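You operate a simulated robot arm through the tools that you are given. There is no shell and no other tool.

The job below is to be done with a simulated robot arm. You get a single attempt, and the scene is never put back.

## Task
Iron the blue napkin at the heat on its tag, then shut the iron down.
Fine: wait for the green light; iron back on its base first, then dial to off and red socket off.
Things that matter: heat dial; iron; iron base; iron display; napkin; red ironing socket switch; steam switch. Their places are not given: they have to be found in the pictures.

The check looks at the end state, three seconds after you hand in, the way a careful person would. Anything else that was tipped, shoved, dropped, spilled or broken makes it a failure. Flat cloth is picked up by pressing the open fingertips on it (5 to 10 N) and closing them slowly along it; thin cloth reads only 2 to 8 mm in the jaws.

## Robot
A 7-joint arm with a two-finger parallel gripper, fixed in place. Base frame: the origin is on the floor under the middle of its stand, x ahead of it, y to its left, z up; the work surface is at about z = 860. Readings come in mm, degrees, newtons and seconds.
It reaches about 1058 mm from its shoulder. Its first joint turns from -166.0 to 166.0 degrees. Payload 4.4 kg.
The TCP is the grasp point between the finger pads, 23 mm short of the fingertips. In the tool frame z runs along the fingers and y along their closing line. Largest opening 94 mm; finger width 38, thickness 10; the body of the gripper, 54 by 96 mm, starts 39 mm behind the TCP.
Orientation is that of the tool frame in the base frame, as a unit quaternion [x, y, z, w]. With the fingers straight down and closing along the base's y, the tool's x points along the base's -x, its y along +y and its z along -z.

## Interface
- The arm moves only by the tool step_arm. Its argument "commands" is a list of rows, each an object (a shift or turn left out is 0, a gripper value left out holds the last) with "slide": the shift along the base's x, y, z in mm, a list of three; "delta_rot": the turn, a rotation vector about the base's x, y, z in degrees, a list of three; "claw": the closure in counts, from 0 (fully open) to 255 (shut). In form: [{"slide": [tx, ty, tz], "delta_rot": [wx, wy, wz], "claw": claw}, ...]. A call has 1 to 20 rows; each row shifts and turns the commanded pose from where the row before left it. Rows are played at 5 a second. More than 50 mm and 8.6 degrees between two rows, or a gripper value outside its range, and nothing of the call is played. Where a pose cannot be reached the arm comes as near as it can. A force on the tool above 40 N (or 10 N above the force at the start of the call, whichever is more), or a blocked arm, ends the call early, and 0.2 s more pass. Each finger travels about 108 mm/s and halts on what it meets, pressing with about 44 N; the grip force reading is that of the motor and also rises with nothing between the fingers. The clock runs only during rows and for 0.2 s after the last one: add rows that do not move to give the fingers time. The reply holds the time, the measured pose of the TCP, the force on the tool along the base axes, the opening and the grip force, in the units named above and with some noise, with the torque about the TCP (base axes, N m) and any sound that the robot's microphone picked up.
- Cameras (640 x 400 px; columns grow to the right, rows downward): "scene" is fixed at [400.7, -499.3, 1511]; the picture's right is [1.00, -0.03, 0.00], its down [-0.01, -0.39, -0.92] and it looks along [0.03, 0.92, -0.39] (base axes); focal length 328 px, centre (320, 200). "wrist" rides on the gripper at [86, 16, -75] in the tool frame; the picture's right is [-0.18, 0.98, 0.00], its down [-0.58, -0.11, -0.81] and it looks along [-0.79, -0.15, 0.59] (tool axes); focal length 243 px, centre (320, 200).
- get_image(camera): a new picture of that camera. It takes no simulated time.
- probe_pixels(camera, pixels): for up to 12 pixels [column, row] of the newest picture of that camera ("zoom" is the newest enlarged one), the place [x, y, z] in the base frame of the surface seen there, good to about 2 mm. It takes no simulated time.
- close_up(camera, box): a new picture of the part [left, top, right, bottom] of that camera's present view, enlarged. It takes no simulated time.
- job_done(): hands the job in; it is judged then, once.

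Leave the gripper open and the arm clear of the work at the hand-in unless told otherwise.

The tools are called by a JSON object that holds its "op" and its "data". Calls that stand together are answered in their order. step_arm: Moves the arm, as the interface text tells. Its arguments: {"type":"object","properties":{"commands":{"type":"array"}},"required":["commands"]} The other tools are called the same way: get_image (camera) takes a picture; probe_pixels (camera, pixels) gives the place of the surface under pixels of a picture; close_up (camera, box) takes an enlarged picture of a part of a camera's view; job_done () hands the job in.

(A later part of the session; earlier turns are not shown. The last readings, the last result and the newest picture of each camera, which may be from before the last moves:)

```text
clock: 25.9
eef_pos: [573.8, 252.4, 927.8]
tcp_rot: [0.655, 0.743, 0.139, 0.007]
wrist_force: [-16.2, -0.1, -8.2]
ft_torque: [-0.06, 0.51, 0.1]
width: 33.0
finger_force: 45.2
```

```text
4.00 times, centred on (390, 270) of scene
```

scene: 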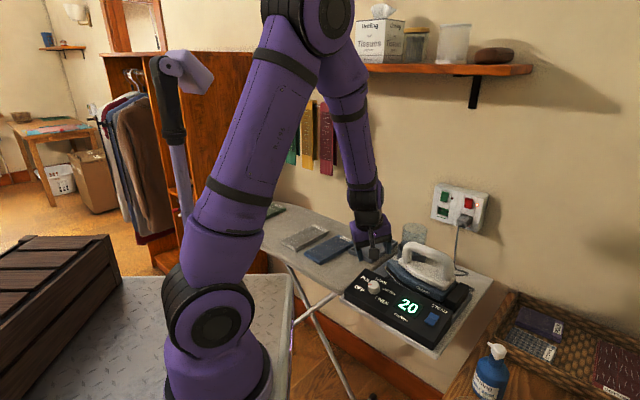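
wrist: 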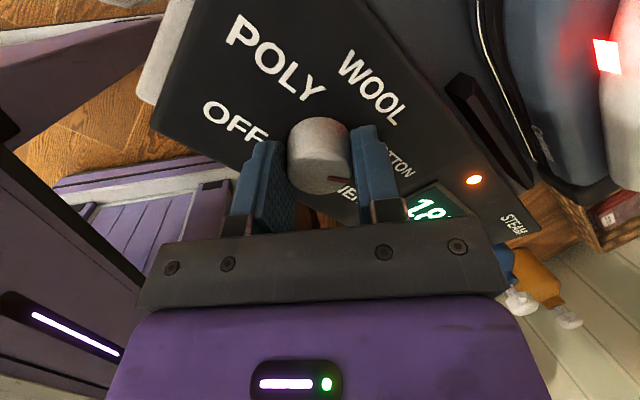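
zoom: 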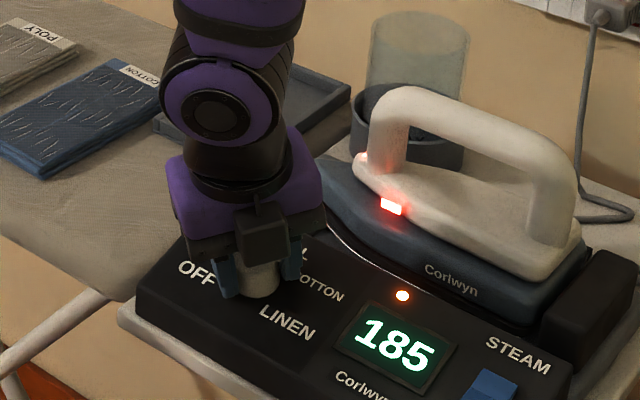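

Total turn ≈178°. I open the jaws and back off along the normal.

{"op": "step_arm", "data": {"commands": [{"slide": [-0.6, 0, -0.3], "claw": 190}, {"claw": 150}, {"claw": 110}, {"claw": 70}, {"claw": 70}, {"slide": [-3, -3, 14.4]}, {"slide": [-6, -6, 28.8]}, {"slide": [-6, -6, 28.8]}, {"slide": [-6, -6, 28.8]}, {"slide": [-6, -6, 28.8]}]}}

{"op": "get_image", "data": {"camera": "wrist"}}

{"op": "close_up", "data": {"camera": "scene", "box": [340, 260, 450, 330]}}

```text
clock: 28.1
eef_pos: [547.8, 224.5, 1058.1]
tcp_rot: [0.654, 0.743, 0.139, 0.008]
wrist_force: [0.0, 0.3, -0.6]
ft_torque: [0.02, 0.01, -0.02]
width: 68.2
finger_force: 0.1
```

```text
taken
```

wrist: 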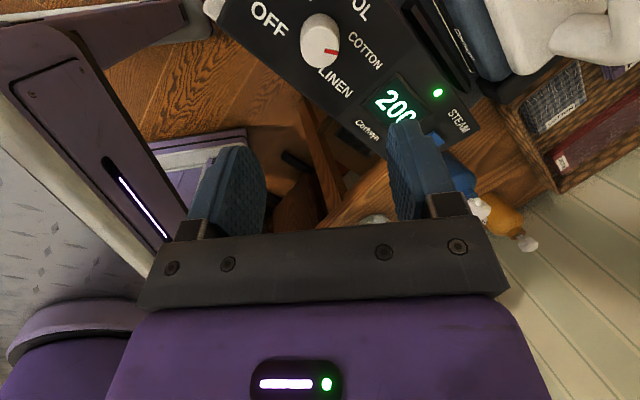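

```text
5.71 times, centred on (395, 295) of scene
```

zoom: 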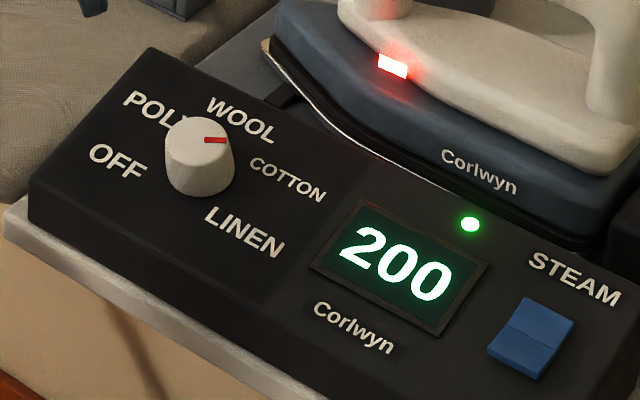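

Display 200 with the green light: COTTON reached. I verify the pointer in a wrist zoom.

{"op": "close_up", "data": {"camera": "wrist", "box": [270, 0, 400, 110]}}

{"op": "probe_pixels", "data": {"camera": "zoom", "pixels": [[270, 250], [335, 240], [240, 215], [470, 240]]}}

```text
3.64 times, centred on (335, 55) of wrist
```

zoom: 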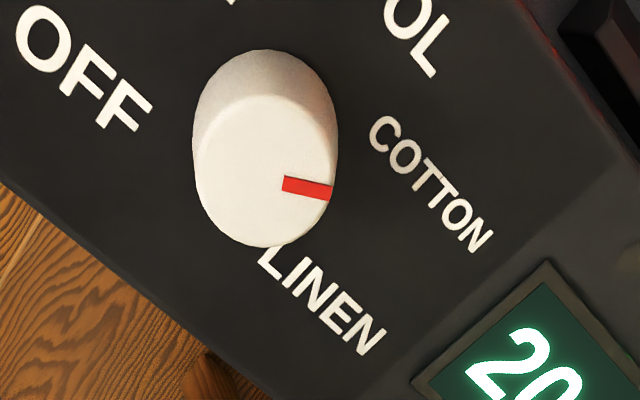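

```text
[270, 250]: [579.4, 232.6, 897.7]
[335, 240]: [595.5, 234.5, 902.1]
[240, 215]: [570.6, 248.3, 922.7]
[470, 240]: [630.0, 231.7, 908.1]
```

Pointer is on COTTON. Now measure the iron: handle bar, posts, and body in the scene view.

{"op": "close_up", "data": {"camera": "scene", "box": [380, 230, 480, 310]}}

{"op": "probe_pixels", "data": {"camera": "zoom", "pixels": [[160, 100], [200, 85], [240, 95], [280, 115], [320, 140], [360, 170], [395, 200], [170, 140], [390, 240], [300, 170], [280, 150], [330, 185]]}}

```text
5.00 times, centred on (430, 270) of scene
```

zoom: 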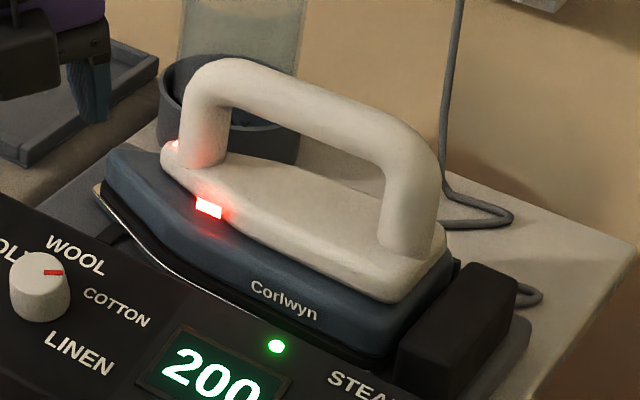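

```text
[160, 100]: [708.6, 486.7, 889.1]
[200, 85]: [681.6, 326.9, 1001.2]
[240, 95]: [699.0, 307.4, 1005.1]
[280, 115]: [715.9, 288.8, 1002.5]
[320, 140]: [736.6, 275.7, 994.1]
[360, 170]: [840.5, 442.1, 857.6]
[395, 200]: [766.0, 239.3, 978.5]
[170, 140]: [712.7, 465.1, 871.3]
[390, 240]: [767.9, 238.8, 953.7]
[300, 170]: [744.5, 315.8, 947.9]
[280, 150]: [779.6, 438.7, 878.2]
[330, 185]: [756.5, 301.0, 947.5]
```

Handle bar runs along u=(0.713,-0.701), mid about (728,290), top z≈1014, deck at 948. I untilt, turn to yaw ≈-44.5° (closing across the bar), open, and go above the handle for a look.

{"op": "step_arm", "data": {"commands": [{"slide": [5, 2, 30], "delta_rot": [-5.78, 5.68, 0], "claw": 0}, {"slide": [10, 5, 30], "delta_rot": [-5.78, 5.68, 0]}, {"slide": [25, 9, 8], "delta_rot": [0, 0, 7.44]}, {"slide": [25, 9, 8], "delta_rot": [0, 0, 7.44]}, {"slide": [25, 9, 8], "delta_rot": [0, 0, 7.44]}, {"slide": [25, 9, 8], "delta_rot": [0, 0, 7.44]}, {"slide": [25, 9, 8], "delta_rot": [0, 0, 7.44]}, {"slide": [0, 0, 0]}]}}

{"op": "get_image", "data": {"camera": "wrist"}}

{"op": "get_image", "data": {"camera": "scene"}}

```text
clock: 29.9
eef_pos: [687.4, 277.3, 1158.0]
tcp_rot: [0.387, 0.922, -0.001, 0.002]
wrist_force: [-0.7, -0.2, 0.0]
ft_torque: [0.04, -0.02, 0.02]
width: 94.0
finger_force: 0.0
```

```text
taken
```

wrist: 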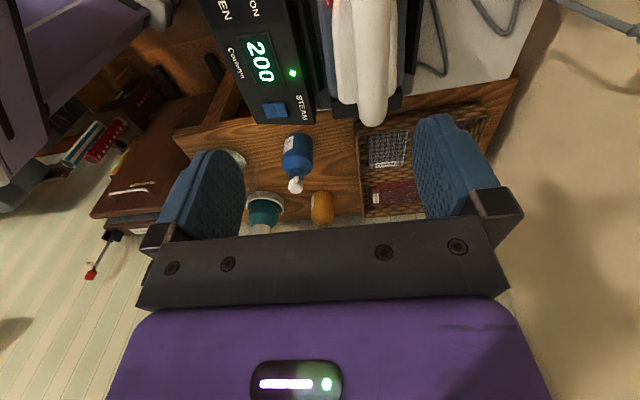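

```text
taken
```

scene: 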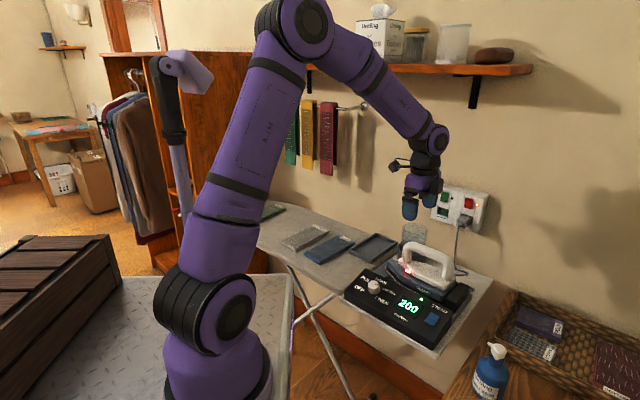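

I probe the handle bar from this top view to get its centreline.

{"op": "close_up", "data": {"camera": "wrist", "box": [300, 0, 440, 130]}}

{"op": "probe_pixels", "data": {"camera": "zoom", "pixels": [[170, 60], [200, 60], [230, 60], [260, 60], [290, 60], [310, 60], [200, 150], [235, 150], [270, 150], [300, 150], [320, 150], [345, 250]]}}

```text
3.08 times, centred on (370, 65) of wrist
```

zoom: 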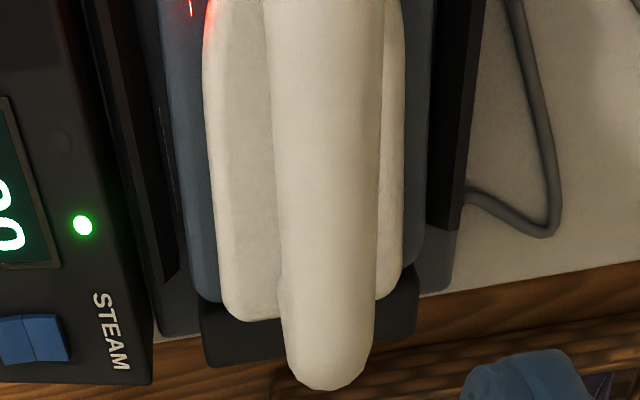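

```text
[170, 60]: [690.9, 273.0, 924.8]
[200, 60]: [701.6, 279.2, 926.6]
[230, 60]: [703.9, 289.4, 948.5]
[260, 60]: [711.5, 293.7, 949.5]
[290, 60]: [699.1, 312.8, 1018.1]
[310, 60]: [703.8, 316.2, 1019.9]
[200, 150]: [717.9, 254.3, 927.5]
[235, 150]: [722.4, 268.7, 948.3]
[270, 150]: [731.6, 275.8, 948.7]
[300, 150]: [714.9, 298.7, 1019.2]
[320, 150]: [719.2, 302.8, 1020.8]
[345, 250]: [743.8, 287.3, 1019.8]
```

{"op": "probe_pixels", "data": {"camera": "zoom", "pixels": [[274, 100], [280, 100], [327, 100], [375, 100], [380, 100], [278, 200], [284, 200], [330, 200], [372, 200], [378, 200], [305, 300], [365, 300]]}}

```text
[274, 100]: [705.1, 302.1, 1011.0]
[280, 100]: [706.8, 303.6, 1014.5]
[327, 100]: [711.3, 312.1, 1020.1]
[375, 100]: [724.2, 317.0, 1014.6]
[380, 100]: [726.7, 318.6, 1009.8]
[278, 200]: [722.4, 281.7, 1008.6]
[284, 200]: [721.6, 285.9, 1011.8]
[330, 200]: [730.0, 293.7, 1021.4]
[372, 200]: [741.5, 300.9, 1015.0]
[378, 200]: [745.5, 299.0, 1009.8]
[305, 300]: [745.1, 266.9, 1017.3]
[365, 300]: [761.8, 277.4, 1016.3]
```

Bar centreline: v≈722, centre z≈1007, so I grip at (731.6, 293.5, 1005). Moving to 55 mm above first.

{"op": "step_arm", "data": {"commands": [{"slide": [14.7, 5.4, -25], "delta_rot": [0, 0, 0.3]}, {"slide": [14.7, 5.4, -35], "delta_rot": [0, 0, 0.3]}, {"slide": [14.8, 5.4, -35], "delta_rot": [0, 0, 0.3]}, {"slide": [0, 0, 0]}]}}

{"op": "get_image", "data": {"camera": "wrist"}}

{"op": "close_up", "data": {"camera": "scene", "box": [380, 190, 500, 300]}}

```text
clock: 30.9
eef_pos: [732.4, 292.7, 1062.5]
tcp_rot: [0.38, 0.925, -0.002, 0.001]
wrist_force: [-0.4, 0.2, 0.1]
ft_torque: [0.0, 0.0, -0.01]
width: 93.9
finger_force: 0.0
```

```text
taken
```

wrist: 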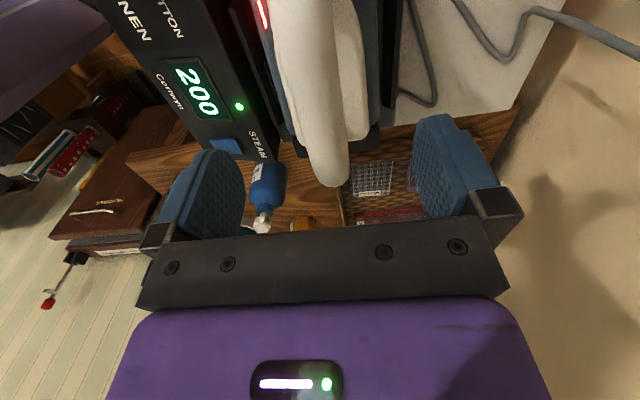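

```text
3.64 times, centred on (440, 245) of scene
```

zoom: 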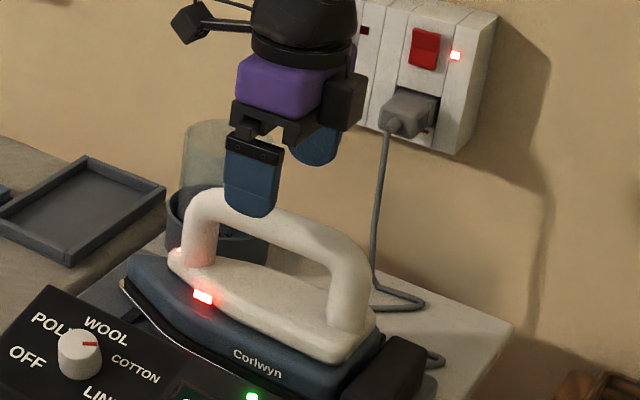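

Fingers straddle the bar (front finger at left, back finger at right). Descending to z≈1005.

{"op": "step_arm", "data": {"commands": [{"slide": [-0.3, 0.3, -18]}, {"slide": [-0.3, 0.3, -18]}, {"slide": [0, 0, -14]}, {"slide": [0, 0, -7]}, {"slide": [0, 0, 0]}]}}

{"op": "get_image", "data": {"camera": "wrist"}}

{"op": "close_up", "data": {"camera": "scene", "box": [380, 190, 500, 300]}}

```text
clock: 32.1
eef_pos: [731.5, 294.5, 1006.0]
tcp_rot: [0.379, 0.925, -0.001, 0.002]
wrist_force: [0.9, 0.0, 0.8]
ft_torque: [0.01, 0.01, 0.0]
width: 93.9
finger_force: 0.1
```

```text
taken
```

wrist: 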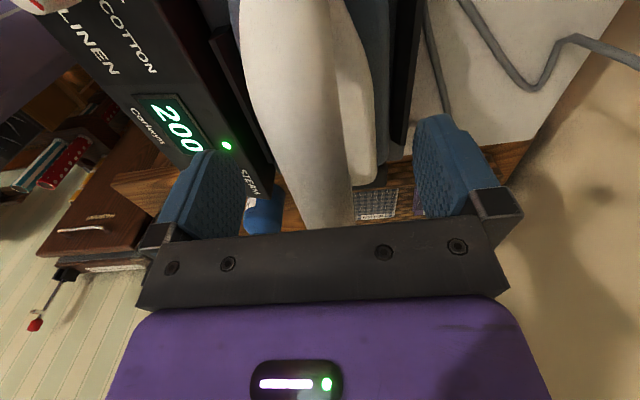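

```text
3.64 times, centred on (440, 245) of scene
```

zoom: 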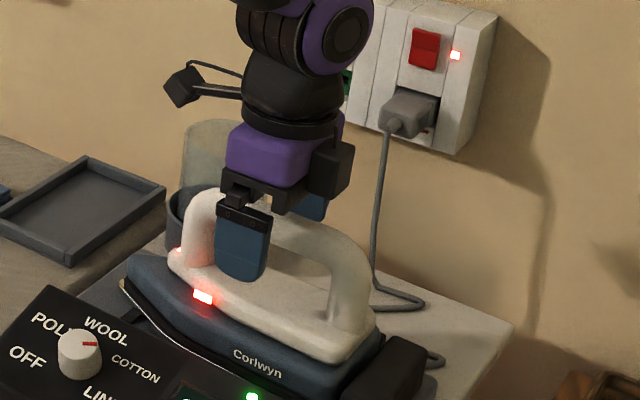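

Bar is centred between the fingers. Closing slowly on it.

{"op": "step_arm", "data": {"commands": [{"claw": 60}, {"claw": 100}, {"claw": 130}, {"claw": 145}, {"claw": 155}, {"claw": 165}, {"claw": 175}, {"claw": 185}, {"claw": 200}, {"claw": 220}, {"claw": 240}, {"claw": 240}]}}

{"op": "close_up", "data": {"camera": "scene", "box": [380, 190, 500, 300]}}

```text
clock: 34.7
eef_pos: [731.7, 294.4, 1005.8]
tcp_rot: [0.38, 0.925, -0.001, 0.001]
wrist_force: [-1.7, -3.3, -0.3]
ft_torque: [0.0, 0.05, -0.09]
width: 28.6
finger_force: 44.0
```

```text
3.64 times, centred on (440, 245) of scene
```

zoom: 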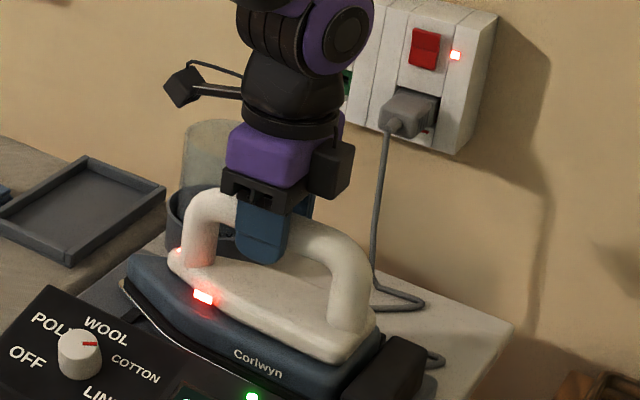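

Held at 28.6 mm, hardly any side force. Before lifting, I probe the sole edge and platform heights near the nose.

{"op": "close_up", "data": {"camera": "scene", "box": [390, 250, 460, 300]}}

{"op": "probe_pixels", "data": {"camera": "zoom", "pixels": [[87, 80], [85, 105], [90, 120], [60, 120], [110, 140], [100, 130], [150, 195], [200, 235], [260, 275], [30, 130], [130, 150], [330, 300]]}}

```text
8.00 times, centred on (425, 275) of scene
```

zoom: 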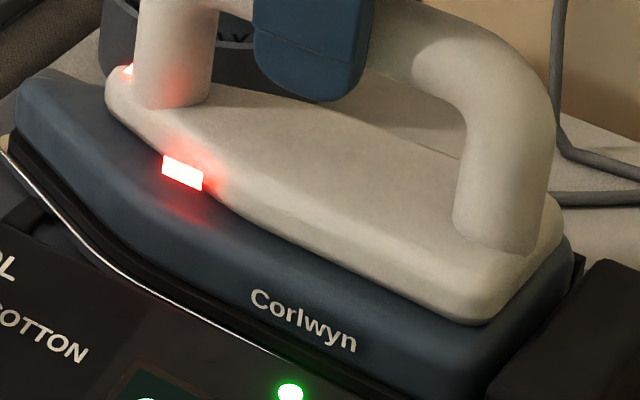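

```text
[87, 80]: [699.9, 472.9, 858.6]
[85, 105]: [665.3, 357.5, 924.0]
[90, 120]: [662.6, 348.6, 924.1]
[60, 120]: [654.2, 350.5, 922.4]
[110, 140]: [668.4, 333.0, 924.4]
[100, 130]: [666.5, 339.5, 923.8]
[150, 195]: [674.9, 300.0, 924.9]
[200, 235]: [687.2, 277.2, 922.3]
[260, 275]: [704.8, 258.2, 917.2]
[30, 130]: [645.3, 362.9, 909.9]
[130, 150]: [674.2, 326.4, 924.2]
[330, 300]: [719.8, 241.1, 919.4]
```

{"op": "close_up", "data": {"camera": "scene", "box": [380, 255, 430, 295]}}

{"op": "probe_pixels", "data": {"camera": "zoom", "pixels": [[130, 130], [135, 165], [165, 205], [215, 260], [150, 200], [110, 160], [90, 110], [120, 200], [250, 250], [255, 300], [300, 330], [70, 140]]}}

```text
10.00 times, centred on (405, 275) of scene
```

zoom: 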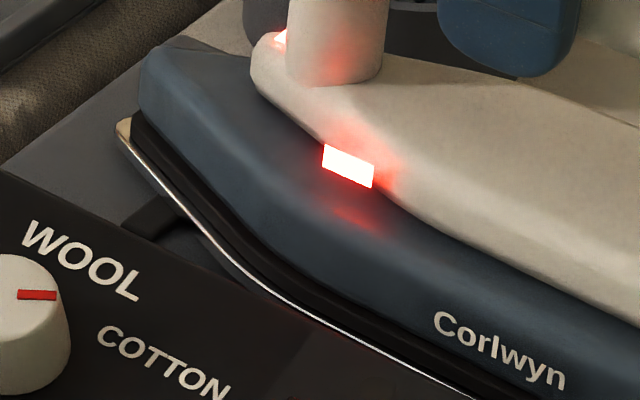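

```text
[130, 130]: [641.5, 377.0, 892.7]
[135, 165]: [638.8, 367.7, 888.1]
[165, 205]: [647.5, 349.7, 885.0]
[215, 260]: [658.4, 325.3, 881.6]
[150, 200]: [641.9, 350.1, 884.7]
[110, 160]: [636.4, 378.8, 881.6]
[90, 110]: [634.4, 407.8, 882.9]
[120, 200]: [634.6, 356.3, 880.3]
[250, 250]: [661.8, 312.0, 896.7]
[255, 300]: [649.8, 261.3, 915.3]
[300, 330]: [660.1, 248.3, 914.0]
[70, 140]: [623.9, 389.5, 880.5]
```

Platform is about z=881, sole edge ~885–888. I lift the iron straight up, slowly.

{"op": "step_arm", "data": {"commands": [{"slide": [0, 0, 3]}, {"slide": [0, 0, 5]}, {"slide": [0, 0, 8]}, {"slide": [0, 0, 12]}, {"slide": [0, 0, 0]}]}}

{"op": "close_up", "data": {"camera": "scene", "box": [370, 190, 500, 310]}}

```text
clock: 35.9
eef_pos: [732.4, 293.8, 1034.1]
tcp_rot: [0.379, 0.925, -0.002, 0.001]
wrist_force: [0.9, -0.1, -10.6]
ft_torque: [0.0, -0.06, 0.03]
width: 28.4
finger_force: 44.1
```

```text
3.33 times, centred on (435, 250) of scene
```

zoom: 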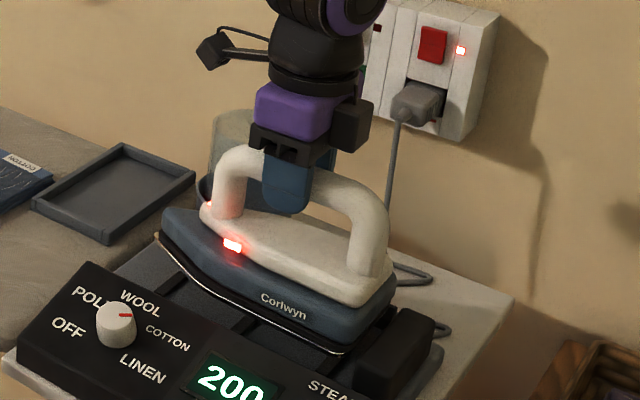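

Iron lifted, weight 10.6 N, level. Raise more, then probe the sole's lower edge to find sole height and footprint against the TCP.

{"op": "step_arm", "data": {"commands": [{"slide": [0, 0, 20]}, {"slide": [0, 0, 20]}, {"slide": [0, 0, 20]}, {"slide": [0, 0, 20]}, {"slide": [0, 0, 0]}]}}

{"op": "close_up", "data": {"camera": "scene", "box": [390, 210, 470, 290]}}

{"op": "probe_pixels", "data": {"camera": "zoom", "pixels": [[100, 140], [160, 220], [220, 280], [300, 330], [390, 380], [80, 140], [130, 190], [250, 330], [470, 380], [520, 330], [495, 360], [100, 170]]}}

```text
clock: 37.1
eef_pos: [731.9, 295.0, 1111.1]
tcp_rot: [0.38, 0.925, -0.002, 0.001]
wrist_force: [0.6, 0.6, -10.6]
ft_torque: [-0.01, -0.03, 0.0]
width: 28.4
finger_force: 44.2
```

```text
5.00 times, centred on (430, 250) of scene
```

zoom: 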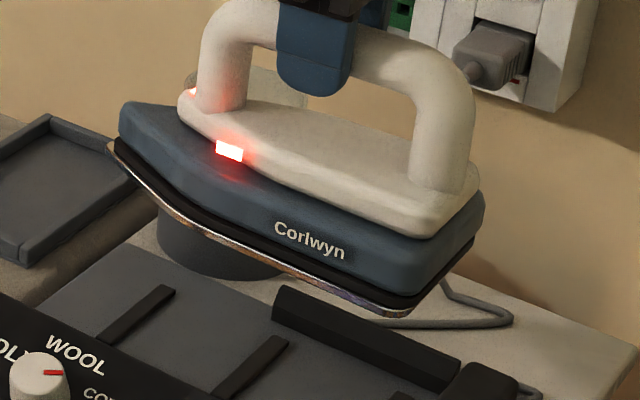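

```text
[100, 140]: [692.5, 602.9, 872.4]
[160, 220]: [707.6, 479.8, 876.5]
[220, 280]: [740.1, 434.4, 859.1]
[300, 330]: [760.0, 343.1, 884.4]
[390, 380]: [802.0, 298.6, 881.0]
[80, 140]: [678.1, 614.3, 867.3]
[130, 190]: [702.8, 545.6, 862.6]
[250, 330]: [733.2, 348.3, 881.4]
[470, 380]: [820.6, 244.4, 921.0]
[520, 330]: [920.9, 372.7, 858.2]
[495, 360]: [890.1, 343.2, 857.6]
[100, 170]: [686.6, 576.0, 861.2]
```

The silver sole edge runs from (112,150) to (400,313) in the zoom. Probing on it.

{"op": "probe_pixels", "data": {"camera": "zoom", "pixels": [[112, 147], [115, 155], [150, 192], [200, 223], [260, 259], [320, 288], [380, 307], [400, 311], [425, 295], [470, 245], [350, 299], [180, 212]]}}

```text
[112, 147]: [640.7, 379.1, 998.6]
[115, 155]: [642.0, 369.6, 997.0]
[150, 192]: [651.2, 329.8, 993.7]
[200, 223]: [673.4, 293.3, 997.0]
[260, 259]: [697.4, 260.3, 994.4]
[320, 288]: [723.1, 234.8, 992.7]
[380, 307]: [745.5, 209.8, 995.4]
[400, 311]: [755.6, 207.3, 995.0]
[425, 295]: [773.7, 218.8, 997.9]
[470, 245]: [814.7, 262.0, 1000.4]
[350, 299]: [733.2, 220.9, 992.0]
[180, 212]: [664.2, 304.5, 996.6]
```

Sole bottom is ≈117 mm below the TCP; sole reaches 124 mm to the nose, 83 mm to the heel, ±50 mm wide. Now precise napkin and neighbour outlines.

{"op": "close_up", "data": {"camera": "scene", "box": [280, 220, 400, 280]}}

```text
5.33 times, centred on (340, 250) of scene
```

zoom: 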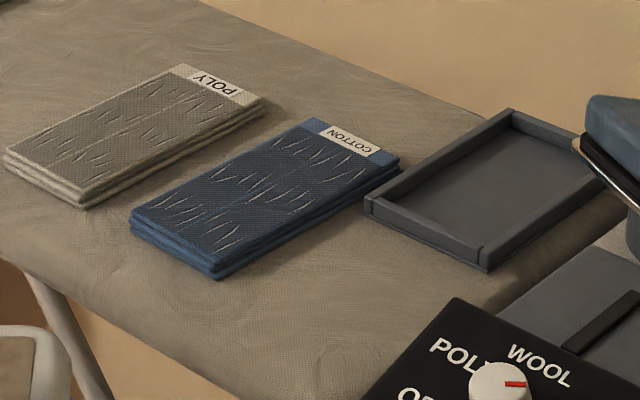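

{"op": "probe_pixels", "data": {"camera": "zoom", "pixels": [[135, 212], [215, 270], [308, 120], [398, 160], [260, 200], [8, 155], [85, 198], [182, 68], [262, 102], [368, 203], [486, 262], [510, 113]]}}

{"op": "probe_pixels", "data": {"camera": "zoom", "pixels": [[250, 250], [300, 226], [200, 180], [180, 160], [290, 120], [380, 175], [340, 150], [170, 220], [100, 205], [230, 280], [365, 180], [370, 210]]}}

```text
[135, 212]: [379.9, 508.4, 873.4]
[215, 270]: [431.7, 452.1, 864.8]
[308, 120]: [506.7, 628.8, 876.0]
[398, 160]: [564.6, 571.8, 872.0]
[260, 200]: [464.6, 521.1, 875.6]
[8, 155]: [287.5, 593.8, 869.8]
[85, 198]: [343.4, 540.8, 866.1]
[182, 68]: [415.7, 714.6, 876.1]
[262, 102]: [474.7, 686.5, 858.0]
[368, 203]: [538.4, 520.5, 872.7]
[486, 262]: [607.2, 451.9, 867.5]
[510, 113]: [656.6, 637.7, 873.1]
```

```text
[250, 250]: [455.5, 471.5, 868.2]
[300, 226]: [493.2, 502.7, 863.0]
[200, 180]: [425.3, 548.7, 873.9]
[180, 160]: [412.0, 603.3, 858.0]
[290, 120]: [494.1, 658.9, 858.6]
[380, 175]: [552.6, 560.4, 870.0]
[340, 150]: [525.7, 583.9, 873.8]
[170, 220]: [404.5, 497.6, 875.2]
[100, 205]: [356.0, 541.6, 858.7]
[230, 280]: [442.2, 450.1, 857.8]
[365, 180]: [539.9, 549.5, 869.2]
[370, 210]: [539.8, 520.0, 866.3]
```

Napkin spans about 82 mm wide by 177 mm long, centre (470.8, 540.8), long axis ≈43°. Tray is 22 mm to its right, POLY cloth 48 mm left. I carry the iron over, turning +87.5° so its long axis matches the napkin's (nose toward the robot).

{"op": "step_arm", "data": {"commands": [{"slide": [-15.76, 16.14, 0], "delta_rot": [0, 0, 5.47]}, {"slide": [-15.76, 16.14, 0], "delta_rot": [0, 0, 5.47]}, {"slide": [-15.76, 16.14, 0], "delta_rot": [0, 0, 5.47]}, {"slide": [-15.76, 16.14, 0], "delta_rot": [0, 0, 5.47]}, {"slide": [-15.76, 16.14, 0], "delta_rot": [0, 0, 5.47]}, {"slide": [-15.76, 16.14, 0], "delta_rot": [0, 0, 5.47]}, {"slide": [-15.76, 16.14, 0], "delta_rot": [0, 0, 5.47]}, {"slide": [-15.76, 16.14, 0], "delta_rot": [0, 0, 5.47]}, {"slide": [-15.76, 16.14, 0], "delta_rot": [0, 0, 5.47]}, {"slide": [-15.76, 16.14, 0], "delta_rot": [0, 0, 5.47]}, {"slide": [-15.76, 16.14, 0], "delta_rot": [0, 0, 5.47]}, {"slide": [-15.76, 16.14, 0], "delta_rot": [0, 0, 5.47]}, {"slide": [-15.76, 16.14, 0], "delta_rot": [0, 0, 5.47]}, {"slide": [-15.76, 16.14, 0], "delta_rot": [0, 0, 5.47]}, {"slide": [-15.76, 16.14, 0], "delta_rot": [0, 0, 5.47]}, {"slide": [-15.76, 16.14, 0], "delta_rot": [0, 0, 5.47]}, {"slide": [0, 0, 0]}]}}

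{"op": "get_image", "data": {"camera": "scene"}}

{"op": "get_image", "data": {"camera": "wrist"}}

```text
clock: 40.7
eef_pos: [477.3, 551.4, 1114.9]
tcp_rot: [-0.365, 0.931, 0.0, 0.0]
wrist_force: [0.2, 1.2, -10.2]
ft_torque: [0.03, -0.05, -0.05]
width: 28.5
finger_force: 44.0
```

```text
taken
```

scene: 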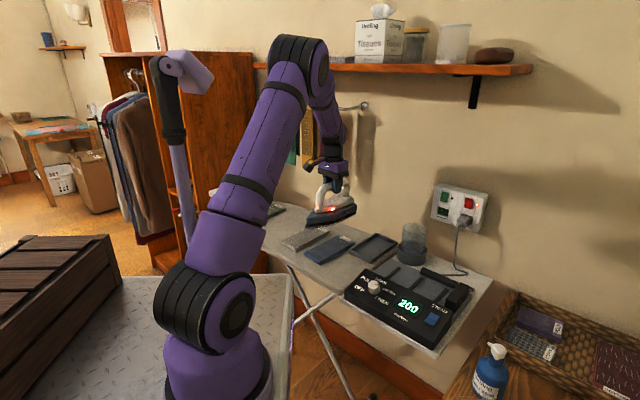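

```text
taken
```

wrist: 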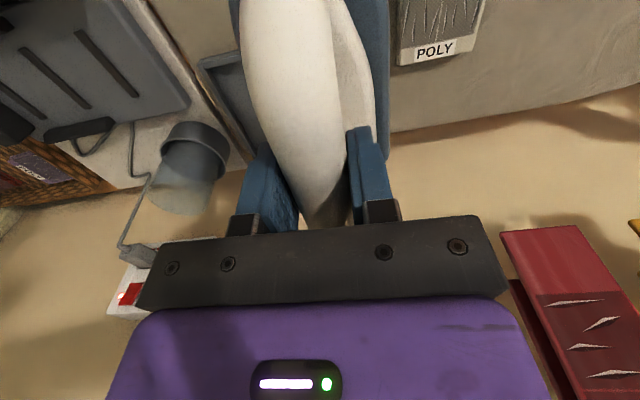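

Iron is above the napkin, level. Descend to ~8 mm above the cloth.

{"op": "step_arm", "data": {"commands": [{"slide": [0, 0, -25]}, {"slide": [0, 0, -25]}, {"slide": [0, 0, -25]}, {"slide": [0, 0, -20]}, {"slide": [0, 0, -15]}, {"slide": [0, 0, 0]}, {"slide": [0, 0, 0]}]}}

{"op": "close_up", "data": {"camera": "scene", "box": [260, 180, 400, 280]}}

{"op": "probe_pixels", "data": {"camera": "zoom", "pixels": [[200, 250], [220, 275], [300, 250], [350, 225], [250, 270], [180, 240], [400, 210], [420, 260]]}}

```text
clock: 42.3
eef_pos: [477.9, 550.8, 1003.5]
tcp_rot: [-0.365, 0.931, -0.001, 0.001]
wrist_force: [0.1, -0.1, -10.8]
ft_torque: [0.0, -0.02, -0.02]
width: 28.5
finger_force: 44.2
```

```text
4.00 times, centred on (330, 230) of scene
```

zoom: 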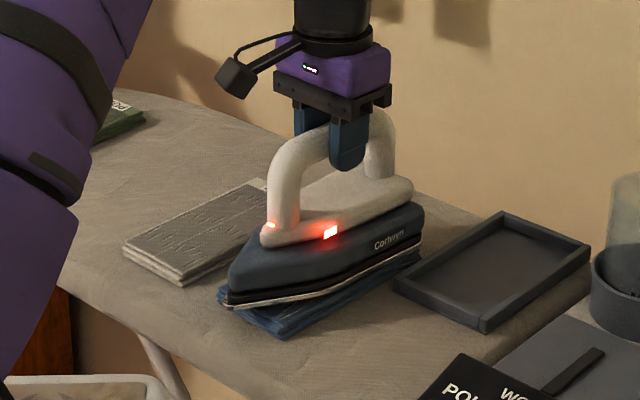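

```text
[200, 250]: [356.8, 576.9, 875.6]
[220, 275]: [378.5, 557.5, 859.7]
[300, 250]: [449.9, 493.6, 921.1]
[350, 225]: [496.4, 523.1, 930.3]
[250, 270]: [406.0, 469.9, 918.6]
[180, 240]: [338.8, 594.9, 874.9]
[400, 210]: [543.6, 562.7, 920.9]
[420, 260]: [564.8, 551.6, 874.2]
```

I probe the nose tip and sole edge to check alignment with the napkin.

{"op": "probe_pixels", "data": {"camera": "zoom", "pixels": [[229, 298], [232, 305], [260, 300], [320, 291], [370, 272], [415, 250], [421, 240], [280, 335], [285, 325], [350, 300], [400, 272], [240, 318]]}}

```text
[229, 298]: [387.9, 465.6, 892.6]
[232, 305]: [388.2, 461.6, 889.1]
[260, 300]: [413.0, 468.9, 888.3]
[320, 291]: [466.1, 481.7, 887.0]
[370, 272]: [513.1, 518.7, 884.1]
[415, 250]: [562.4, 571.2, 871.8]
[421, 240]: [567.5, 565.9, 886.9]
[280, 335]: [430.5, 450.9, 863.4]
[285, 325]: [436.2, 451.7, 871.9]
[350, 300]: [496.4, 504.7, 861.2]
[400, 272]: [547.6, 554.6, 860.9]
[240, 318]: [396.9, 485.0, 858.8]
```

Alignment is good: sole overlaps both napkin edges, 11–14 mm clear of the tray. Lowering gently to contact.

{"op": "step_arm", "data": {"commands": [{"slide": [0, 0, -4]}, {"slide": [0, 0, -3]}, {"slide": [0, 0, -2]}, {"slide": [0, 0, 0]}]}}

```text
clock: 43.3
eef_pos: [479.0, 551.8, 994.5]
tcp_rot: [-0.366, 0.93, 0.0, 0.002]
wrist_force: [0.5, -2.5, 7.7]
ft_torque: [-0.87, 0.49, 0.02]
width: 28.2
finger_force: 43.7
```

Contact made; pressure sits toward the nose, so I pitch the nose up ~0.8°, ease up 0.8 mm and begin the stroke toward the robot.

{"op": "step_arm", "data": {"commands": [{"slide": [-3, -2.8, 0.8], "delta_rot": [-0.55, 0.58, 0]}, {"slide": [-5.8, -5.5, 0]}, {"slide": [-5.8, -5.5, 0]}]}}

{"op": "close_up", "data": {"camera": "scene", "box": [260, 180, 400, 280]}}

```text
clock: 44.1
eef_pos: [465.1, 538.6, 996.5]
tcp_rot: [-0.366, 0.931, -0.003, -0.004]
wrist_force: [2.7, 2.7, 3.9]
ft_torque: [0.79, -0.92, -0.01]
width: 28.4
finger_force: 43.8
```

```text
4.00 times, centred on (330, 230) of scene
```

zoom: 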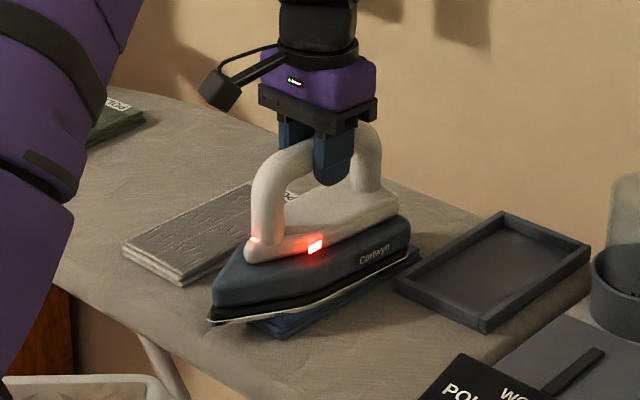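

Pressure moved to the heel, so I correct half of that pitch and continue the stroke.

{"op": "step_arm", "data": {"commands": [{"slide": [-4, -3.7, 0], "delta_rot": [0.25, -0.27, 0]}, {"slide": [-5.8, -5.4, 0]}, {"slide": [-5.8, -5.4, 0]}]}}

```text
clock: 44.9
eef_pos: [447.6, 523.8, 996.6]
tcp_rot: [-0.366, 0.931, -0.001, -0.002]
wrist_force: [6.8, 5.2, 13.1]
ft_torque: [-0.32, 0.25, 0.04]
width: 28.7
finger_force: 44.1
```

Pressing 24 N, more than needed; I ease up 0.8 mm and continue to the front end, then start back.

{"op": "step_arm", "data": {"commands": [{"slide": [-5.8, -5.4, 0.6]}, {"slide": [-5.8, -5.4, 0.3]}, {"slide": [-5.8, -5.4, 0]}, {"slide": [-3, -2.8, 0]}]}}

{"op": "close_up", "data": {"camera": "scene", "box": [260, 180, 400, 280]}}

```text
clock: 45.9
eef_pos: [427.5, 504.5, 996.5]
tcp_rot: [-0.365, 0.931, -0.003, -0.002]
wrist_force: [3.2, 2.6, 3.6]
ft_torque: [0.01, 0.02, -0.03]
width: 28.7
finger_force: 44.5
```

```text
4.00 times, centred on (330, 230) of scene
```

zoom: 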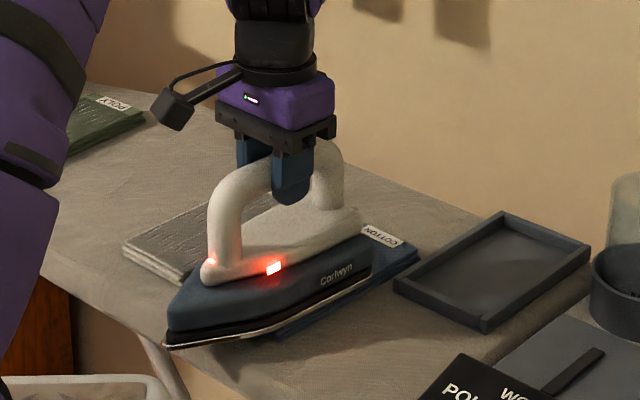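

Force is fine (3.6 N net, no torque). Stroking back toward the wall.

{"op": "step_arm", "data": {"commands": [{"slide": [5.85, 5.46, 0]}, {"slide": [5.85, 5.46, 0]}, {"slide": [5.85, 5.46, 0]}, {"slide": [5.85, 5.46, 0]}, {"slide": [5.85, 5.46, 0]}, {"slide": [5.85, 5.46, 0]}]}}

```text
clock: 47.3
eef_pos: [463.3, 537.4, 996.5]
tcp_rot: [-0.365, 0.931, -0.002, -0.001]
wrist_force: [-1.9, -1.8, -3.4]
ft_torque: [-0.59, 0.72, -0.02]
width: 28.6
finger_force: 44.2
```

{"op": "step_arm", "data": {"commands": [{"slide": [5.85, 5.46, -0.2], "delta_rot": [-0.2, 0.22, 0]}, {"slide": [5.85, 5.46, -0.2]}, {"slide": [5.85, 5.46, 0]}, {"slide": [5.85, 5.46, 0]}, {"slide": [5.85, 5.46, 0]}]}}

{"op": "close_up", "data": {"camera": "scene", "box": [260, 180, 400, 280]}}

```text
clock: 48.5
eef_pos: [491.8, 563.9, 996.1]
tcp_rot: [-0.365, 0.931, -0.002, -0.004]
wrist_force: [-1.9, -1.2, -4.4]
ft_torque: [0.16, -0.08, 0.05]
width: 28.6
finger_force: 44.0
```

```text
4.00 times, centred on (330, 230) of scene
```

zoom: 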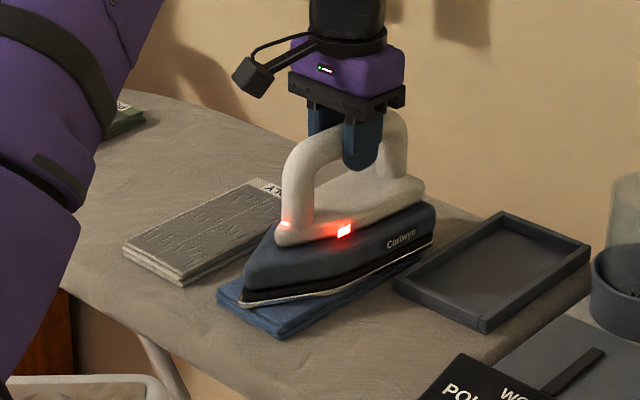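

The visible part looks smooth. One more stroke to the front for full coverage.

{"op": "step_arm", "data": {"commands": [{"slide": [2.9, 2.7, -0.4]}, {"slide": [-5.85, -5.46, 0]}, {"slide": [-5.85, -5.46, 0]}, {"slide": [-5.85, -5.46, 0]}, {"slide": [-5.85, -5.46, 0]}, {"slide": [-5.85, -5.46, 0]}]}}

```text
clock: 49.9
eef_pos: [465.5, 539.5, 995.7]
tcp_rot: [-0.366, 0.931, -0.002, -0.004]
wrist_force: [1.4, -0.5, -1.5]
ft_torque: [0.5, -0.67, -0.01]
width: 28.5
finger_force: 44.0
```

{"op": "step_arm", "data": {"commands": [{"slide": [-5.85, -5.46, 0], "delta_rot": [0.1, -0.11, 0]}, {"slide": [-5.85, -5.46, 0]}, {"slide": [-5.85, -5.46, 0]}, {"slide": [-5.85, -5.46, 0]}, {"slide": [-5.85, -5.46, 0]}, {"slide": [-5.85, -5.46, 0]}, {"slide": [-4, -3.7, 0]}, {"slide": [5.85, 5.46, 5]}, {"slide": [5.85, 5.46, 15]}, {"slide": [5.85, 5.46, 30]}, {"slide": [0, 0, 40]}, {"slide": [0, 0, 40]}, {"slide": [0, 0, 0]}]}}

{"op": "get_image", "data": {"camera": "scene"}}

{"op": "close_up", "data": {"camera": "scene", "box": [260, 180, 400, 280]}}

```text
clock: 52.7
eef_pos: [444.6, 521.9, 1127.1]
tcp_rot: [-0.365, 0.931, -0.004, -0.004]
wrist_force: [0.9, -0.1, -10.1]
ft_torque: [0.0, -0.04, 0.0]
width: 28.5
finger_force: 44.0
```

```text
taken
```

scene: 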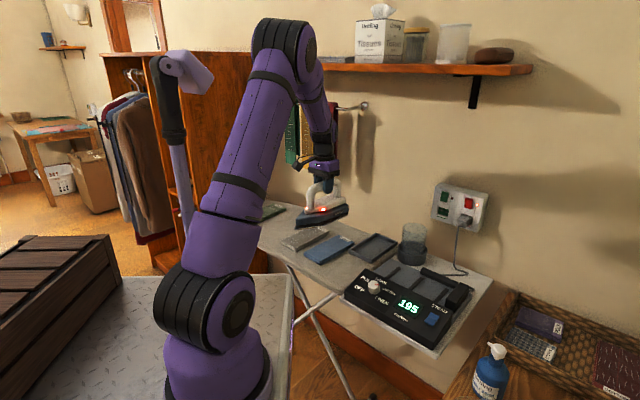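

```text
4.00 times, centred on (330, 230) of scene
```

zoom: 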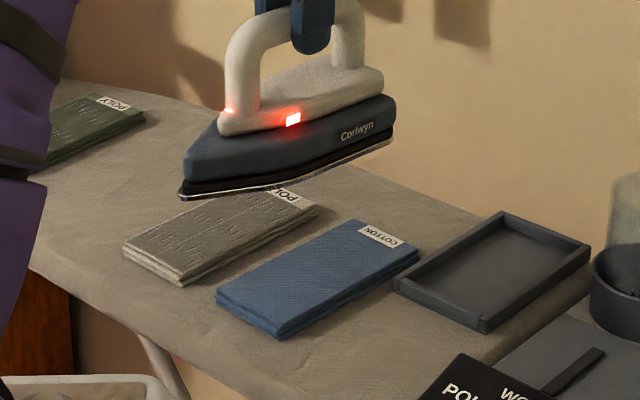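

The blue napkin is smooth all over, with the tag end included; display 195. I carry the iron back over its base by the reverse path, undoing the pitch tweaks.

{"op": "step_arm", "data": {"commands": [{"slide": [17.96, -14.18, -1], "delta_rot": [0.4, -0.42, -5.0]}, {"slide": [17.96, -14.18, -1], "delta_rot": [0, 0, -5.5]}, {"slide": [17.96, -14.18, -1], "delta_rot": [0, 0, -5.5]}, {"slide": [17.96, -14.18, -1], "delta_rot": [0, 0, -5.5]}, {"slide": [17.96, -14.18, -1], "delta_rot": [0, 0, -5.5]}, {"slide": [17.96, -14.18, -1], "delta_rot": [0, 0, -5.5]}, {"slide": [17.96, -14.18, -1], "delta_rot": [0, 0, -5.5]}, {"slide": [17.96, -14.18, -1], "delta_rot": [0, 0, -5.5]}, {"slide": [17.96, -14.18, -1], "delta_rot": [0, 0, -5.5]}, {"slide": [17.96, -14.18, -1], "delta_rot": [0, 0, -5.5]}, {"slide": [17.96, -14.18, -1], "delta_rot": [0, 0, -5.5]}, {"slide": [17.96, -14.18, -1], "delta_rot": [0, 0, -5.5]}, {"slide": [17.96, -14.18, -1], "delta_rot": [0, 0, -5.5]}, {"slide": [17.96, -14.18, -1], "delta_rot": [0, 0, -5.5]}, {"slide": [17.96, -14.18, -1], "delta_rot": [0, 0, -5.5]}, {"slide": [17.9, -14.2, -1], "delta_rot": [0, 0, -5.5]}, {"slide": [0, 0, 0]}, {"slide": [0, 0, 0]}]}}

{"op": "close_up", "data": {"camera": "scene", "box": [390, 210, 470, 290]}}

{"op": "probe_pixels", "data": {"camera": "zoom", "pixels": [[112, 147], [115, 155], [150, 192], [200, 223], [260, 259], [320, 288], [380, 307], [400, 311], [425, 295], [470, 245], [350, 299], [180, 212]]}}

```text
clock: 56.5
eef_pos: [732.1, 294.6, 1110.9]
tcp_rot: [0.38, 0.925, -0.002, 0.002]
wrist_force: [0.6, 0.2, -10.4]
ft_torque: [-0.02, -0.02, -0.02]
width: 28.3
finger_force: 44.2
```

```text
5.00 times, centred on (430, 250) of scene
```

zoom: 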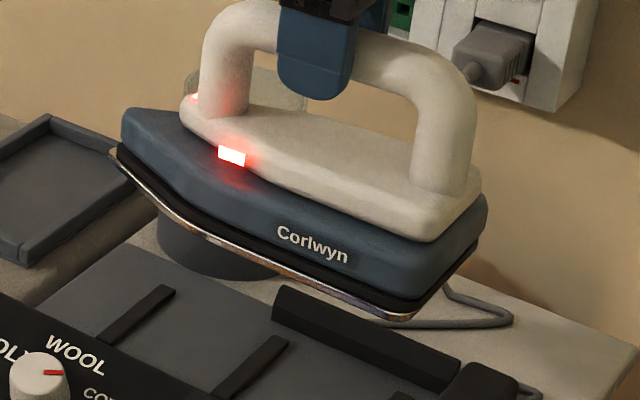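

```text
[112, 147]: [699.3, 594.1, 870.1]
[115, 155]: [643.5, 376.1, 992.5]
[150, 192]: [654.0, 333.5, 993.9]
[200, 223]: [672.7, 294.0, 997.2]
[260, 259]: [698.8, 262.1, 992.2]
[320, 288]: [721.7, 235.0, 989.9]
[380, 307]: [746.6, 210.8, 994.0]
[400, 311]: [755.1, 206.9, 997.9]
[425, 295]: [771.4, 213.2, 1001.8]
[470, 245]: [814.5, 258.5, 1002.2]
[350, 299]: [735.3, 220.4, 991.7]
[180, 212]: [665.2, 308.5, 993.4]
```

The iron slid about 2 mm toward the heel and ~1 mm down in the grip. I look at the base (block, rail, crossbars) to place it right.

{"op": "close_up", "data": {"camera": "scene", "box": [380, 250, 480, 320]}}

{"op": "probe_pixels", "data": {"camera": "zoom", "pixels": [[215, 145], [265, 180], [345, 265], [445, 250], [520, 235], [400, 285], [390, 310], [455, 185], [235, 195], [350, 225], [165, 190], [300, 240]]}}

```text
5.71 times, centred on (430, 285) of scene
```

zoom: 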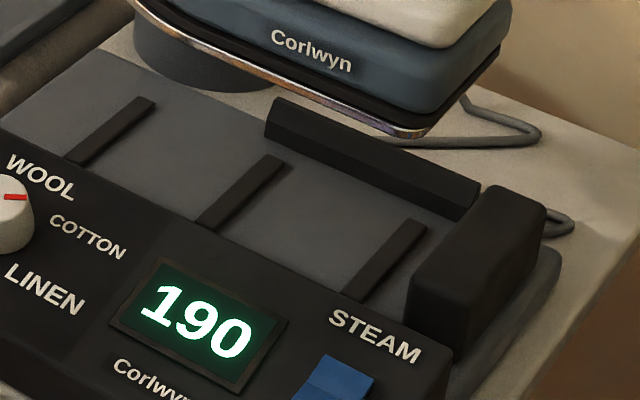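

```text
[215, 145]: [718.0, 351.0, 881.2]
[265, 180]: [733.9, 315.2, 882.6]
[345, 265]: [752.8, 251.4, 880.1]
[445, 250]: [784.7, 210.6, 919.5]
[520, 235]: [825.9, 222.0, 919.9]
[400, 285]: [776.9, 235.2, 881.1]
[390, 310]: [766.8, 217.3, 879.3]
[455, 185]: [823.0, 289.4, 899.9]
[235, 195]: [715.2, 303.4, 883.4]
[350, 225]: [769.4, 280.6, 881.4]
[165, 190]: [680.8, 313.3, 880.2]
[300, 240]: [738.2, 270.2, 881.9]
```

{"op": "probe_pixels", "data": {"camera": "zoom", "pixels": [[489, 192], [460, 222], [420, 262], [414, 300], [470, 205], [400, 172], [340, 142], [280, 112], [275, 103], [420, 193], [330, 150], [268, 125]]}}

```text
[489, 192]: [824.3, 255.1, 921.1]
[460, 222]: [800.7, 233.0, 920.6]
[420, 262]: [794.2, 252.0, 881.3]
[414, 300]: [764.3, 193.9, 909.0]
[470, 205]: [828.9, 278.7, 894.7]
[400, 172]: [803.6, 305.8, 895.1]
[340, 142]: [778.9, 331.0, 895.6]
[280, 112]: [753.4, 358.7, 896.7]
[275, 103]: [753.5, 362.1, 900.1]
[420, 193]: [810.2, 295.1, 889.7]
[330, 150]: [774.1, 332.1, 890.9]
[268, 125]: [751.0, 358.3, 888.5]
```

Heel block face is at u≈407, rails leave ~7 mm at the sides. I shift -2 mm along the bar and lower to just above the base.

{"op": "step_arm", "data": {"commands": [{"slide": [-1.4, 1.4, -20]}, {"slide": [-0.3, -0.1, -25]}, {"slide": [0, 0, -25]}, {"slide": [0, 0, -15]}, {"slide": [0, 0, -8]}, {"slide": [0, 0, 0]}, {"slide": [0, 0, 0]}]}}

{"op": "close_up", "data": {"camera": "scene", "box": [370, 210, 490, 310]}}

{"op": "get_image", "data": {"camera": "wrist"}}

```text
clock: 58.1
eef_pos: [731.1, 294.7, 1015.9]
tcp_rot: [0.379, 0.925, -0.001, 0.002]
wrist_force: [0.6, -0.5, -10.9]
ft_torque: [-0.03, -0.02, 0.0]
width: 28.8
finger_force: 44.6
```

```text
4.00 times, centred on (430, 260) of scene
```

zoom: 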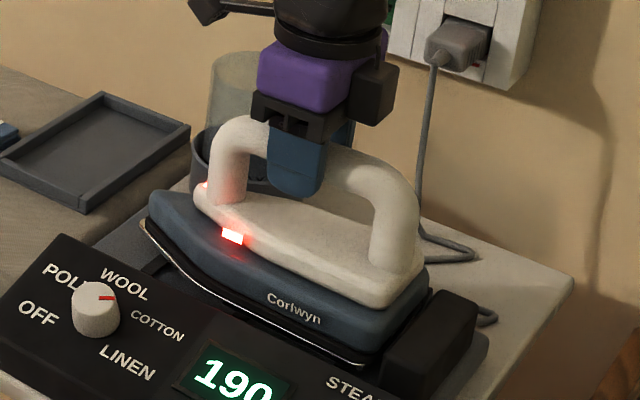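

```text
taken
```

wrist: 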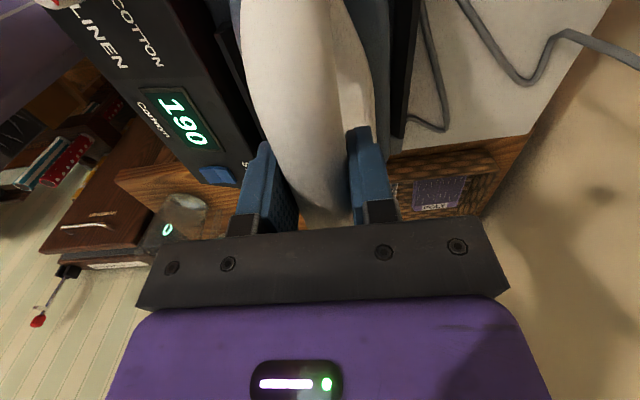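

Iron is lined up between the rails. Lowering the last ~9 mm slowly.

{"op": "step_arm", "data": {"commands": [{"slide": [0, 0, -3]}, {"slide": [0, 0, -2]}, {"slide": [0, 0, -2]}, {"slide": [0, 0, -1]}, {"slide": [0, 0, 0]}]}}

```text
clock: 59.3
eef_pos: [730.8, 294.6, 1009.2]
tcp_rot: [0.379, 0.925, -0.001, 0.001]
wrist_force: [0.4, 0.5, -10.3]
ft_torque: [-0.04, 0.01, -0.02]
width: 28.5
finger_force: 44.2
```

{"op": "step_arm", "data": {"commands": [{"slide": [0, 0, -1.2]}, {"slide": [0, 0, -1]}, {"slide": [0, 0, 0]}, {"slide": [0, 0, 0]}]}}

```text
clock: 60.3
eef_pos: [729.6, 294.7, 1007.6]
tcp_rot: [0.38, 0.925, 0.0, 0.002]
wrist_force: [2.6, -0.4, 5.7]
ft_torque: [1.02, 1.0, -0.08]
width: 28.4
finger_force: 44.3
```

Contact with the base (nose bar first). I ease 0.5 mm and open the fingers slowly to let the iron settle.

{"op": "step_arm", "data": {"commands": [{"slide": [0.5, 0, 0.3]}, {"slide": [0, 0, 0]}, {"claw": 200}, {"claw": 175}, {"claw": 165}, {"claw": 150}, {"claw": 130}, {"claw": 100}, {"claw": 60}, {"claw": 0}, {"claw": 0}]}}

{"op": "close_up", "data": {"camera": "scene", "box": [370, 210, 490, 310]}}

{"op": "get_image", "data": {"camera": "wrist"}}

```text
clock: 62.7
eef_pos: [730.7, 294.7, 1005.8]
tcp_rot: [0.379, 0.925, -0.001, 0.002]
wrist_force: [-0.6, 0.2, 1.0]
ft_torque: [0.03, -0.01, 0.0]
width: 94.1
finger_force: 0.0
```

```text
4.00 times, centred on (430, 260) of scene
```

zoom: 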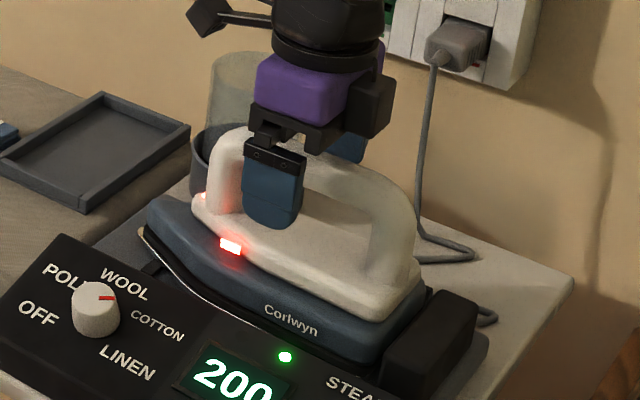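

```text
taken
```

wrist: 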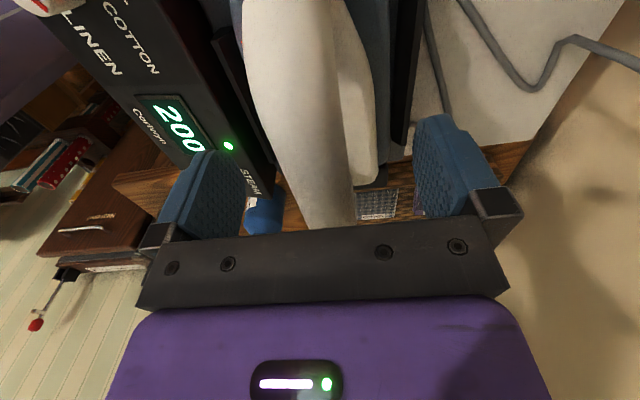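

The iron sits on its base; display back to 200 with green. Now I lift clear of the handle and go above the dial, with the earlier tilt and yaw.

{"op": "step_arm", "data": {"commands": [{"slide": [0, 0, 30]}, {"slide": [0, 0, 40]}, {"slide": [0, 0, 42]}, {"slide": [0, 0, 42]}, {"slide": [-28.5, -10, -11], "delta_rot": [0, 0, -6.2]}, {"slide": [-28.5, -10, -11], "delta_rot": [0, 0, -6.2]}, {"slide": [-28.5, -10, -11], "delta_rot": [0, 0, -6.2]}, {"slide": [-28.5, -10, -11], "delta_rot": [0, 0, -6.2]}, {"slide": [-28.5, -10, -11], "delta_rot": [0, 0, -6.2]}, {"slide": [-28.5, -10, -11], "delta_rot": [0, 0, -6.2]}, {"delta_rot": [5.78, -5.68, 0], "claw": 80}, {"delta_rot": [5.78, -5.68, 0]}, {"slide": [0, 0, 0]}]}}

{"op": "get_image", "data": {"camera": "wrist"}}

{"op": "close_up", "data": {"camera": "scene", "box": [350, 200, 490, 320]}}

```text
clock: 65.5
eef_pos: [560.1, 233.7, 1093.4]
tcp_rot: [0.649, 0.748, 0.14, 0.01]
wrist_force: [0.3, -0.1, 0.7]
ft_torque: [-0.02, -0.02, 0.0]
width: 64.4
finger_force: 0.2
```

```text
taken
```

wrist: 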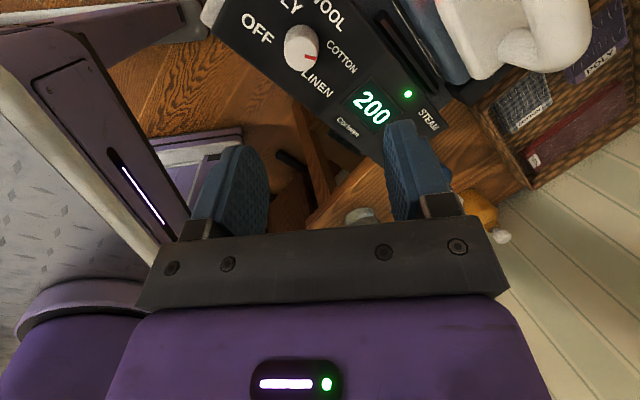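

```text
3.33 times, centred on (420, 260) of scene
```

zoom: 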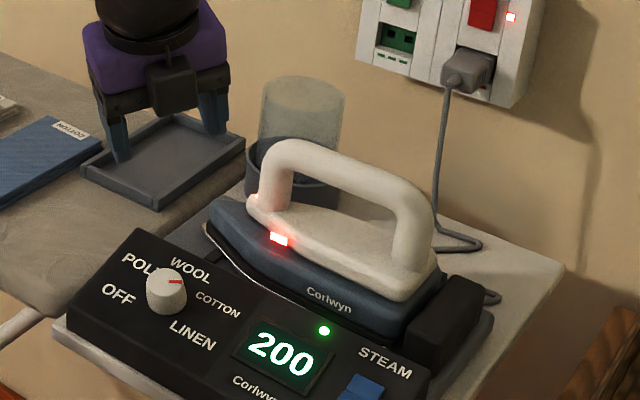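

Iron is back at its place. Descending above the knob.

{"op": "step_arm", "data": {"commands": [{"slide": [0.6, 2, -27]}, {"slide": [0.7, 2, -27]}, {"slide": [0.7, 2, -27]}, {"slide": [0.7, 2, -27]}, {"slide": [0, 0, 0]}, {"slide": [0, 0, 0]}]}}

{"op": "get_image", "data": {"camera": "wrist"}}

```text
clock: 66.9
eef_pos: [561.3, 243.3, 985.3]
tcp_rot: [0.648, 0.749, 0.139, 0.01]
wrist_force: [-0.1, 0.3, 0.2]
ft_torque: [0.02, -0.02, -0.02]
width: 64.6
finger_force: 0.1
```

```text
taken
```

wrist: 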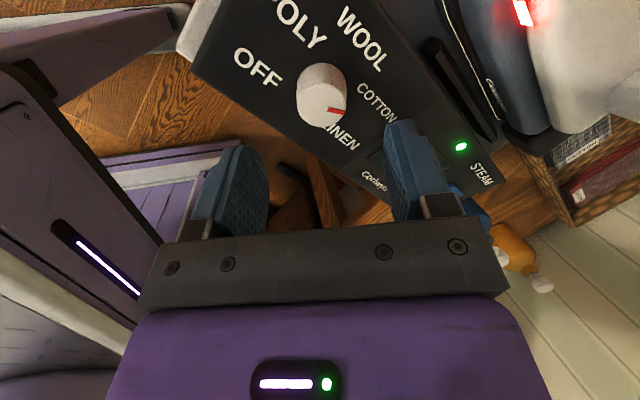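

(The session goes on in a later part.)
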